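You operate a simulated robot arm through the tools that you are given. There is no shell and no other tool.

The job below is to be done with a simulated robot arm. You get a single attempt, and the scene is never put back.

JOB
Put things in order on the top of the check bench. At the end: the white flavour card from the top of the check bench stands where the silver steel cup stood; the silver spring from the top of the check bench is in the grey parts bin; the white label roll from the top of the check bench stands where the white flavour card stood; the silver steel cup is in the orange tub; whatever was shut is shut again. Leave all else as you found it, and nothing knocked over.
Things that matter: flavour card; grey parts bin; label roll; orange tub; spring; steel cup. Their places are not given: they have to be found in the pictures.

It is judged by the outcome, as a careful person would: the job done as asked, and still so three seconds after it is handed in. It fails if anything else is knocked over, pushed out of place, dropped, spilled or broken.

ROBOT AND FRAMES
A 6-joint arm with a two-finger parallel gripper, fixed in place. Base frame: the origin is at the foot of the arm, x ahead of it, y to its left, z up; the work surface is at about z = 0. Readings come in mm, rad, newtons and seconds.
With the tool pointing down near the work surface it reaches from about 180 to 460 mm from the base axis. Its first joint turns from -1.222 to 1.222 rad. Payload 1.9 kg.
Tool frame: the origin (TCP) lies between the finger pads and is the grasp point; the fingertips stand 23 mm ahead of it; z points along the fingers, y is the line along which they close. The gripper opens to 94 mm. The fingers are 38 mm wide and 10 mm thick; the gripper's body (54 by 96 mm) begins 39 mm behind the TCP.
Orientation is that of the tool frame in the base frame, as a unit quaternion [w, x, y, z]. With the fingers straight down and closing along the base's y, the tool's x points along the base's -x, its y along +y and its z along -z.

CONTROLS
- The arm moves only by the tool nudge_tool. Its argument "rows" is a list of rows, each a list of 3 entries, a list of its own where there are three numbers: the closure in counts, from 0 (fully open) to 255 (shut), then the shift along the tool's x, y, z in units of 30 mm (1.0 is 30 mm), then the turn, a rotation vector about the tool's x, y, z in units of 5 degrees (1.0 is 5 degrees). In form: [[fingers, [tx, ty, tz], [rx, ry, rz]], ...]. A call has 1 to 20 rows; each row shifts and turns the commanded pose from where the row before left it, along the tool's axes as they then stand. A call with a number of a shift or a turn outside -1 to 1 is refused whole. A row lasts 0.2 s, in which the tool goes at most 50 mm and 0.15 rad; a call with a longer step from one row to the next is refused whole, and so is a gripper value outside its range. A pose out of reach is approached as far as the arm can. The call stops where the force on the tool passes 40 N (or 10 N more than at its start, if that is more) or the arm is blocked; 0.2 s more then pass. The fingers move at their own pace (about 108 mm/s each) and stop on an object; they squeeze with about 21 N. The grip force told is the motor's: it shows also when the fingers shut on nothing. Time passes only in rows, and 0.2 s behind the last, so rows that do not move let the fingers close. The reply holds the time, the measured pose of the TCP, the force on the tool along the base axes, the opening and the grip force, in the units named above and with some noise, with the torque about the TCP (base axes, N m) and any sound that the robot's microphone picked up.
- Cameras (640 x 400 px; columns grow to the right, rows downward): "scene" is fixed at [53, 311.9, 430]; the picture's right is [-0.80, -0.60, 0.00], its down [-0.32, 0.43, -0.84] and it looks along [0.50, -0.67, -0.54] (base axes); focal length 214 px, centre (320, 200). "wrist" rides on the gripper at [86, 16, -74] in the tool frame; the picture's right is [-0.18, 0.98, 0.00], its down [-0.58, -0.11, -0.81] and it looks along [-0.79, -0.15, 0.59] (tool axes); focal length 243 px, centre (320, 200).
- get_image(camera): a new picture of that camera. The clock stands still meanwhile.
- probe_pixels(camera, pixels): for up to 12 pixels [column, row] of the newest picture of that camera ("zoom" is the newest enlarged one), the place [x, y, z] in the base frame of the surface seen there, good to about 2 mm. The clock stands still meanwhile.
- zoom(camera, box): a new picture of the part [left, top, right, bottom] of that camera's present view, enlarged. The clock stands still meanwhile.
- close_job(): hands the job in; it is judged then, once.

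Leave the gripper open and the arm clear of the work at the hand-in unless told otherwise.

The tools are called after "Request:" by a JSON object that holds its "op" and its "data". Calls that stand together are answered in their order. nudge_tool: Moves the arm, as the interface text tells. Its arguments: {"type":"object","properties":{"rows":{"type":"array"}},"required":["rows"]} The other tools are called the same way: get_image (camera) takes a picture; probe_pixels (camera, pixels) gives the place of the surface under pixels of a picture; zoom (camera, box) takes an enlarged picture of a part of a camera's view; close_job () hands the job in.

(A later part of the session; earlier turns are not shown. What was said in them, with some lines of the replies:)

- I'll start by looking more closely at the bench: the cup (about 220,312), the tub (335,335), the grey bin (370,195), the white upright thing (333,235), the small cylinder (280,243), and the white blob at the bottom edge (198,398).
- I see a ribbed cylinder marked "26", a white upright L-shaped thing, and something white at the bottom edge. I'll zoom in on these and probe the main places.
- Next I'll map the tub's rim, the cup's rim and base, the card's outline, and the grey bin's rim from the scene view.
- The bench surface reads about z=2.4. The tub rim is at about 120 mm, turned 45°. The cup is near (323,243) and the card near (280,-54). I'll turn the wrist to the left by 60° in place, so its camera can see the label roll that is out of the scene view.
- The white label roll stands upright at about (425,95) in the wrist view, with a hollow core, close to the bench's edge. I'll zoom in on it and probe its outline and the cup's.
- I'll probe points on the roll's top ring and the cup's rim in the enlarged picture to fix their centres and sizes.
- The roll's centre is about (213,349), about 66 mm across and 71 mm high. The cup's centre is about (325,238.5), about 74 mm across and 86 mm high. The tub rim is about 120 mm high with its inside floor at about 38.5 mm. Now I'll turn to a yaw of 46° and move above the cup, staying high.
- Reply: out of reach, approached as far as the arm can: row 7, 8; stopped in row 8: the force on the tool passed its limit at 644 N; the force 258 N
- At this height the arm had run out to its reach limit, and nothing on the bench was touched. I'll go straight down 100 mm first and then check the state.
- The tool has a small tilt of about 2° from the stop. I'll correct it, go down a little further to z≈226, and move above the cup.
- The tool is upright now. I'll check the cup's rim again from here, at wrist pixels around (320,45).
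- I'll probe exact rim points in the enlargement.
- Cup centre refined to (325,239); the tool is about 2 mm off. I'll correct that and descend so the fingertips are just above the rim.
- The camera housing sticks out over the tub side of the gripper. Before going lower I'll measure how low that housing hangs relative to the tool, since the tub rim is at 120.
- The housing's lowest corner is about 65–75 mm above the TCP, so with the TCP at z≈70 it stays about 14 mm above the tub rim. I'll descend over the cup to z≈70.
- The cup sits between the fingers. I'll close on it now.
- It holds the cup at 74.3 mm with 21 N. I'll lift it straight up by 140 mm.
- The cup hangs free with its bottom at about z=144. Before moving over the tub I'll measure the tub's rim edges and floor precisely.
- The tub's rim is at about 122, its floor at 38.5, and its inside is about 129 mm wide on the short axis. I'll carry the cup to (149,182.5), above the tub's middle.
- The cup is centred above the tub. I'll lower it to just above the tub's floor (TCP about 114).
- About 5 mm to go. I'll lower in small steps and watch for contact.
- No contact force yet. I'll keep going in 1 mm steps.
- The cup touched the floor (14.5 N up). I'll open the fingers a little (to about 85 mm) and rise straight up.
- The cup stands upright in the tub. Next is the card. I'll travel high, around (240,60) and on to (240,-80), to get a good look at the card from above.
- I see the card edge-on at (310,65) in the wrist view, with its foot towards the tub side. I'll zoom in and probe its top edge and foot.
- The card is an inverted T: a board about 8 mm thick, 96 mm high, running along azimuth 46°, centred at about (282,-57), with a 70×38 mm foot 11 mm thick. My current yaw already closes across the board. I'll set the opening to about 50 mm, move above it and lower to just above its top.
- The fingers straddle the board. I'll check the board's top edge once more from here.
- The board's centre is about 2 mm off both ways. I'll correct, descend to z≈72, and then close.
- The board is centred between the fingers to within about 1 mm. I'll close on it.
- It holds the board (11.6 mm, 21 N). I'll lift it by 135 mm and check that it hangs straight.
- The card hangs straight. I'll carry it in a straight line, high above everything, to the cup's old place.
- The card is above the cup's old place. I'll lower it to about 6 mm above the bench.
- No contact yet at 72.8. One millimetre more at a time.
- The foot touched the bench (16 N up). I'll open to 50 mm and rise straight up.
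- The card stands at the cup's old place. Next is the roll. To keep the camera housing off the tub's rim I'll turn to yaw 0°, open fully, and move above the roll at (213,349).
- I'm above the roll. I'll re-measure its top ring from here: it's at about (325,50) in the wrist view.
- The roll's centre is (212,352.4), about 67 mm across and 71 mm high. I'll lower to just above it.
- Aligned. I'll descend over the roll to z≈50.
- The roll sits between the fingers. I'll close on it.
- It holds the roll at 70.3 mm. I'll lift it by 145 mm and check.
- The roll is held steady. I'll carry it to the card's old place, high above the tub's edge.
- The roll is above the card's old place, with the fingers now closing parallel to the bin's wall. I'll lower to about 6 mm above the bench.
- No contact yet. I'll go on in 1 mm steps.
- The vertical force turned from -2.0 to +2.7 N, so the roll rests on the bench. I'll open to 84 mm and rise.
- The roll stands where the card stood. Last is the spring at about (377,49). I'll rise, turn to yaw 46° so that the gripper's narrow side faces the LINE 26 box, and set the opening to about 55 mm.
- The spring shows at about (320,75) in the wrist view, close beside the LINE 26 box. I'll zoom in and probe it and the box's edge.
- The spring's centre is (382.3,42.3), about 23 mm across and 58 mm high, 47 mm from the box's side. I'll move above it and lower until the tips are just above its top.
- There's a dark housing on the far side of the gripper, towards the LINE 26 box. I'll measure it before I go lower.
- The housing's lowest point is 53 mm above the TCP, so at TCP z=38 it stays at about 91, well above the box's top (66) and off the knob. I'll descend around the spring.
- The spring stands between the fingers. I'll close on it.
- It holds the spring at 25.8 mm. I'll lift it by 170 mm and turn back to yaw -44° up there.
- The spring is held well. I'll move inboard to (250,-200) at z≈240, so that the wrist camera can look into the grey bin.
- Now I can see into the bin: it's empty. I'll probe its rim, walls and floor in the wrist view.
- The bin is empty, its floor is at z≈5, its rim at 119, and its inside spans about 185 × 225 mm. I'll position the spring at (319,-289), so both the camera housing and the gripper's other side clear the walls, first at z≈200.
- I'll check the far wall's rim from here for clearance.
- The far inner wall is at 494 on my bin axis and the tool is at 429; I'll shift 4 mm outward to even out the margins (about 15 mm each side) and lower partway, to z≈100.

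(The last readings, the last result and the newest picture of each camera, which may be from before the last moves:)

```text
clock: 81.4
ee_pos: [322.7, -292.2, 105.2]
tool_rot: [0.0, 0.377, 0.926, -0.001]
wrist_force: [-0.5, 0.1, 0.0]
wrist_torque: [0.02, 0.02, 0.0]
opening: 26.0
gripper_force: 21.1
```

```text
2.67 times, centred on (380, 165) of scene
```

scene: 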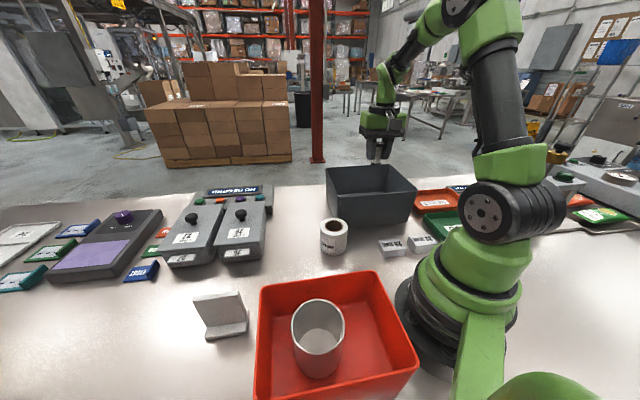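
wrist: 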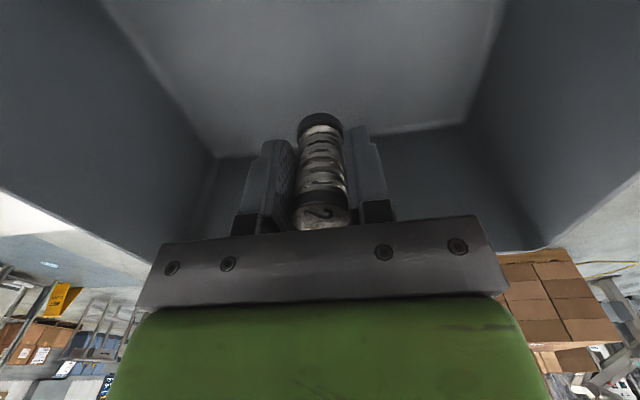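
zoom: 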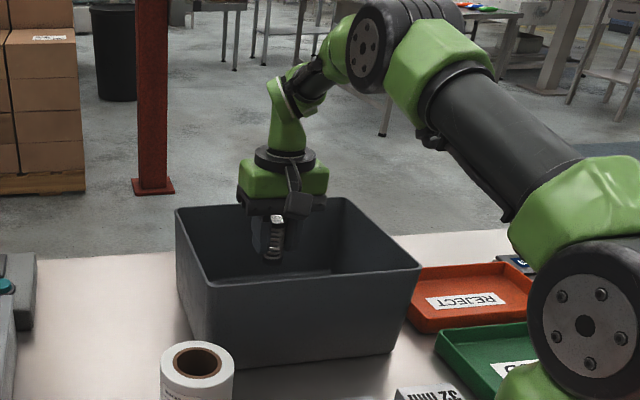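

Clear all round. I'll lower further to about z=47, with the spring's base a few mm above the floor.

Request:
{"op": "nudge_tool", "data": {"rows": [[255, [0, 0, 0.4], [0, 0, 0]], [255, [0, 0, 0.5], [0, 0, 0]], [255, [0, 0, 0.5], [0, 0, 0]], [255, [0, 0, 0.3], [0, 0, 0]], [255, [0, 0, 0.2], [0, 0, 0]], [255, [0, 0, 0], [0, 0, 0]]]}}

Request:
{"op": "zoom", "data": {"camera": "scene", "box": [300, 90, 460, 240]}}

Request:
{"op": "get_image", "data": {"camera": "wrist"}}

```text
clock: 82.8
ee_pos: [322.7, -290.7, 46.7]
tool_rot: [-0.001, 0.378, 0.926, -0.002]
wrist_force: [-0.4, -0.4, -0.5]
wrist_torque: [-0.01, 0.02, -0.02]
opening: 26.0
gripper_force: 20.7
```

```text
2.67 times, centred on (380, 165) of scene
```

zoom: 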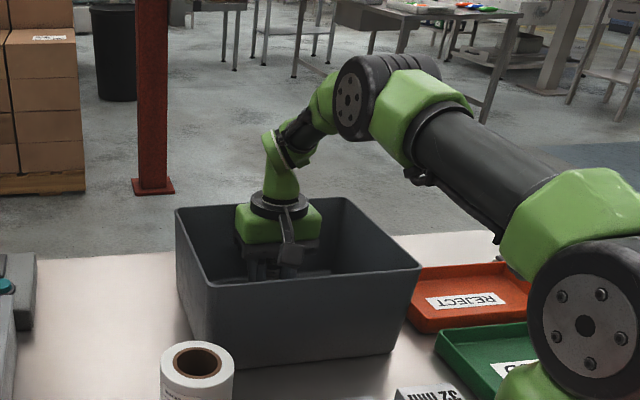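

```text
taken
```

wrist: 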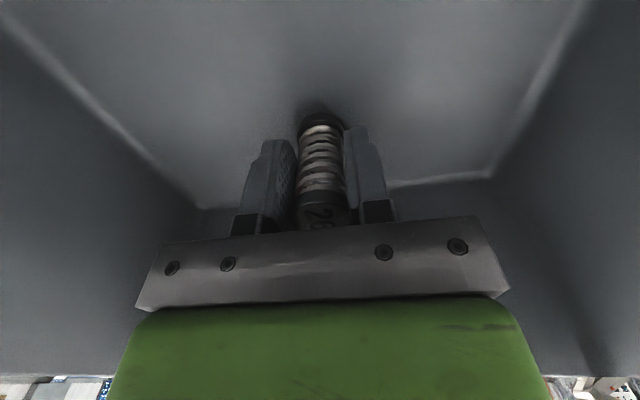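

Now small steps down until the spring's base touches the bin's floor.

Request:
{"op": "nudge_tool", "data": {"rows": [[255, [0, 0, 0.08], [0, 0, 0]], [255, [0, 0, 0.05], [0, 0, 0]], [255, [0, 0, 0], [0, 0, 0]]]}}

```text
clock: 83.6
ee_pos: [323.3, -293.6, 42.4]
tool_rot: [0.001, 0.376, 0.927, -0.002]
wrist_force: [2.0, 0.7, 14.5]
wrist_torque: [0.02, -0.13, -0.01]
opening: 25.8
gripper_force: 20.9
```

The spring touches the floor (14.5 N). I'll relax slightly, open to about 55 mm, and rise straight up out of the bin.

Request:
{"op": "nudge_tool", "data": {"rows": [[255, [0, 0, -0.02], [0, 0, 0]], [180, [0, 0, 0], [0, 0, 0]], [130, [0, 0, 0], [0, 0, 0]], [106, [0, 0, 0], [0, 0, 0]], [106, [0, 0, 0], [0, 0, 0]]]}}

Request:
{"op": "get_image", "data": {"camera": "wrist"}}

```text
clock: 84.8
ee_pos: [321.1, -292.7, 42.0]
tool_rot: [-0.001, 0.377, 0.926, -0.001]
wrist_force: [0.0, -0.4, 1.3]
wrist_torque: [-0.01, 0.0, 0.03]
opening: 54.8
gripper_force: 0.0
```

```text
taken
```

wrist: 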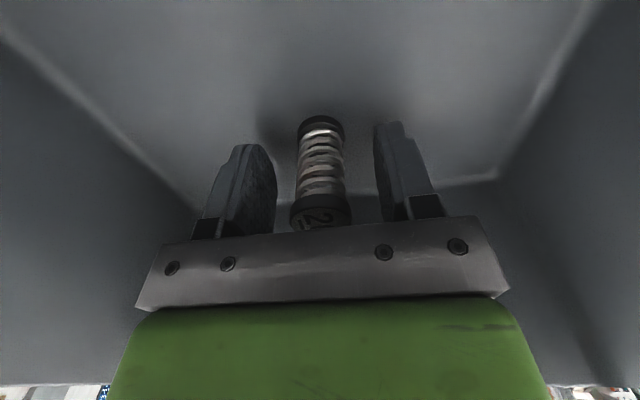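

The spring stands free on the bin's floor. I'll rise straight up to about z=200.

Request:
{"op": "nudge_tool", "data": {"rows": [[106, [0, 0, -0.3], [0, 0, 0]], [106, [0, 0, -0.6], [0, 0, 0]], [106, [0, 0, -0.8], [0, 0, 0]], [106, [0, 0, -0.9], [0, 0, 0]], [106, [0, 0, -0.9], [0, 0, 0]], [106, [0, 0, -0.9], [0, 0, 0]], [106, [0, 0, -0.8], [0, 0, 0]], [106, [0, 0, 0], [0, 0, 0]]]}}

Request:
{"op": "get_image", "data": {"camera": "wrist"}}

Request:
{"op": "get_image", "data": {"camera": "scene"}}

```text
clock: 86.6
ee_pos: [323.9, -290.9, 197.8]
tool_rot: [0.0, 0.377, 0.926, -0.001]
wrist_force: [0.0, 0.0, -0.8]
wrist_torque: [-0.04, 0.02, -0.02]
opening: 54.7
gripper_force: 0.1
```

```text
taken
```

wrist: 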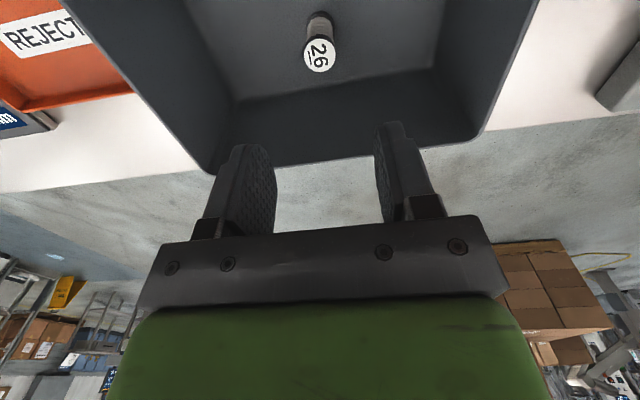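

```text
taken
```

scene: 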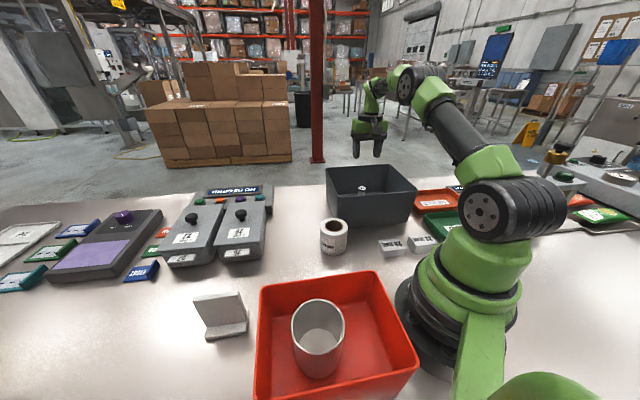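

The spring stands upright in the grey bin. I'll bring the arm back in and up, clear of the work, with the gripper fully open, and then verify positions.

Request:
{"op": "nudge_tool", "data": {"rows": [[60, [0.3, 0.1, -0.3], [0, 0, 0]], [0, [0.7, 0.25, -0.35], [0, 0, 0]], [0, [0.82, 0.29, -0.38], [0, 0, 0]], [0, [0.82, 0.29, -0.38], [0, 0, 0]], [0, [0.82, 0.29, -0.38], [0, 0, 0]], [0, [0.82, 0.29, -0.38], [0, 0, 0]], [0, [0.82, 0.29, -0.38], [0, 0, 0]], [0, [0.82, 0.29, -0.38], [0, 0, 0]], [0, [0.5, 0.2, -0.3], [0, 0, 0]], [0, [0.27, 0.08, -0.1], [0, 0, 0]], [0, [0, 0, 0], [0, 0, 0]]]}}

Request:
{"op": "get_image", "data": {"camera": "wrist"}}

Request:
{"op": "get_image", "data": {"camera": "scene"}}

```text
clock: 89.0
ee_pos: [226.5, -100.0, 299.1]
tool_rot: [0.0, 0.377, 0.926, -0.001]
wrist_force: [-0.2, -0.5, -1.0]
wrist_torque: [-0.01, -0.02, 0.01]
opening: 93.9
gripper_force: 0.1
```

```text
taken
```

wrist: 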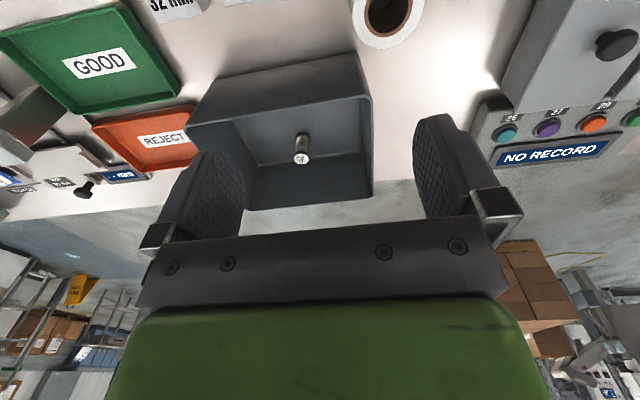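

```text
taken
```

scene: 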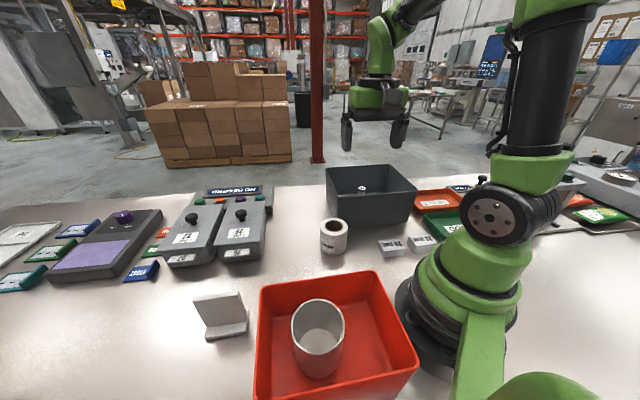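

Now a closer look at the finished state: the card, the roll, the cup in the tub, and the rest, with probes of the placed things.

Request:
{"op": "zoom", "data": {"camera": "scene", "box": [170, 200, 380, 360]}}

Request:
{"op": "probe_pixels", "data": {"camera": "scene", "pixels": [[194, 298], [238, 291], [206, 340], [248, 334], [248, 322], [321, 225], [347, 223], [334, 217], [334, 254], [320, 300], [343, 322], [297, 320]]}}

```text
2.50 times, centred on (275, 280) of scene
```

zoom: 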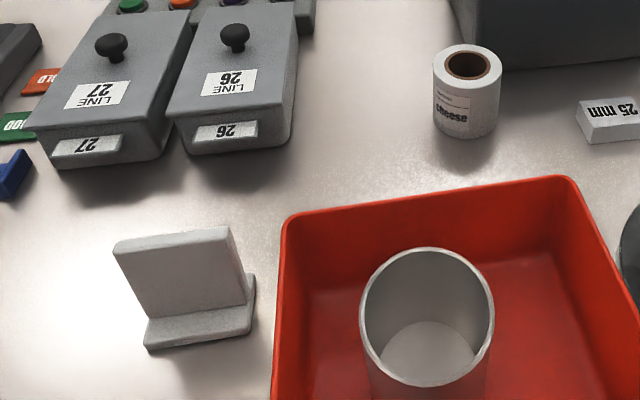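

```text
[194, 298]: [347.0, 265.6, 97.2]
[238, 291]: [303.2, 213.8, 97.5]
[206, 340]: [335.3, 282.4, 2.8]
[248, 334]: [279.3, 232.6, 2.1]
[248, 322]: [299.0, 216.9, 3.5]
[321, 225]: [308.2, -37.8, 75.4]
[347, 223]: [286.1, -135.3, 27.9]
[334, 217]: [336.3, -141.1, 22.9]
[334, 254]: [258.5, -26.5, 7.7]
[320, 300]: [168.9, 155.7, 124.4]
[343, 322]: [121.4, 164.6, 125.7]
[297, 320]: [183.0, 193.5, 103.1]
```

I checked the final positions:
- **Card:** centred at about (325,240), upright; the cup stood at (325,239).
- **Roll:** at about (281,-56), upright; the card stood at (283,-57).
- **Cup:** upright in the orange tub.
- **Spring:** upright in the grey bin.

Everything else looks unmoved and the shut boxes stayed shut. The gripper is open and the arm is clear, so I'll hand in the job.

Request:
{"op": "close_job", "data": {}}

```text
The job is handed in.
```

The job is done and handed in, and nothing was knocked over or dropped. My last look at the pictures showed:

| Item | Where it is now | Where it should be |
|---|---|---|
| White flavour card | Upright at about (325, 240) mm | The cup's old place, (325, 239) mm |
| White label roll | Upright at about (281, -56) mm | The card's old place, (283, -57) mm |
| Silver steel cup | Upright in the orange tub | In the orange tub |
| Silver spring | Upright in the grey parts bin, which was empty before | In the grey parts bin |

I took the open dark grey bin as the grey parts bin. I didn't open anything: the LINE 26 and LINE 27 boxes stayed shut, and everything else on the bench looks where it was.

Early on, moving across at full height, the arm ran into its reach limit and a force of 644 N was recorded on the tool. It hit nothing on the bench; I lowered it, corrected a tilt of about 2°, and went on.

The gripper is open and the arm is clear of the work.
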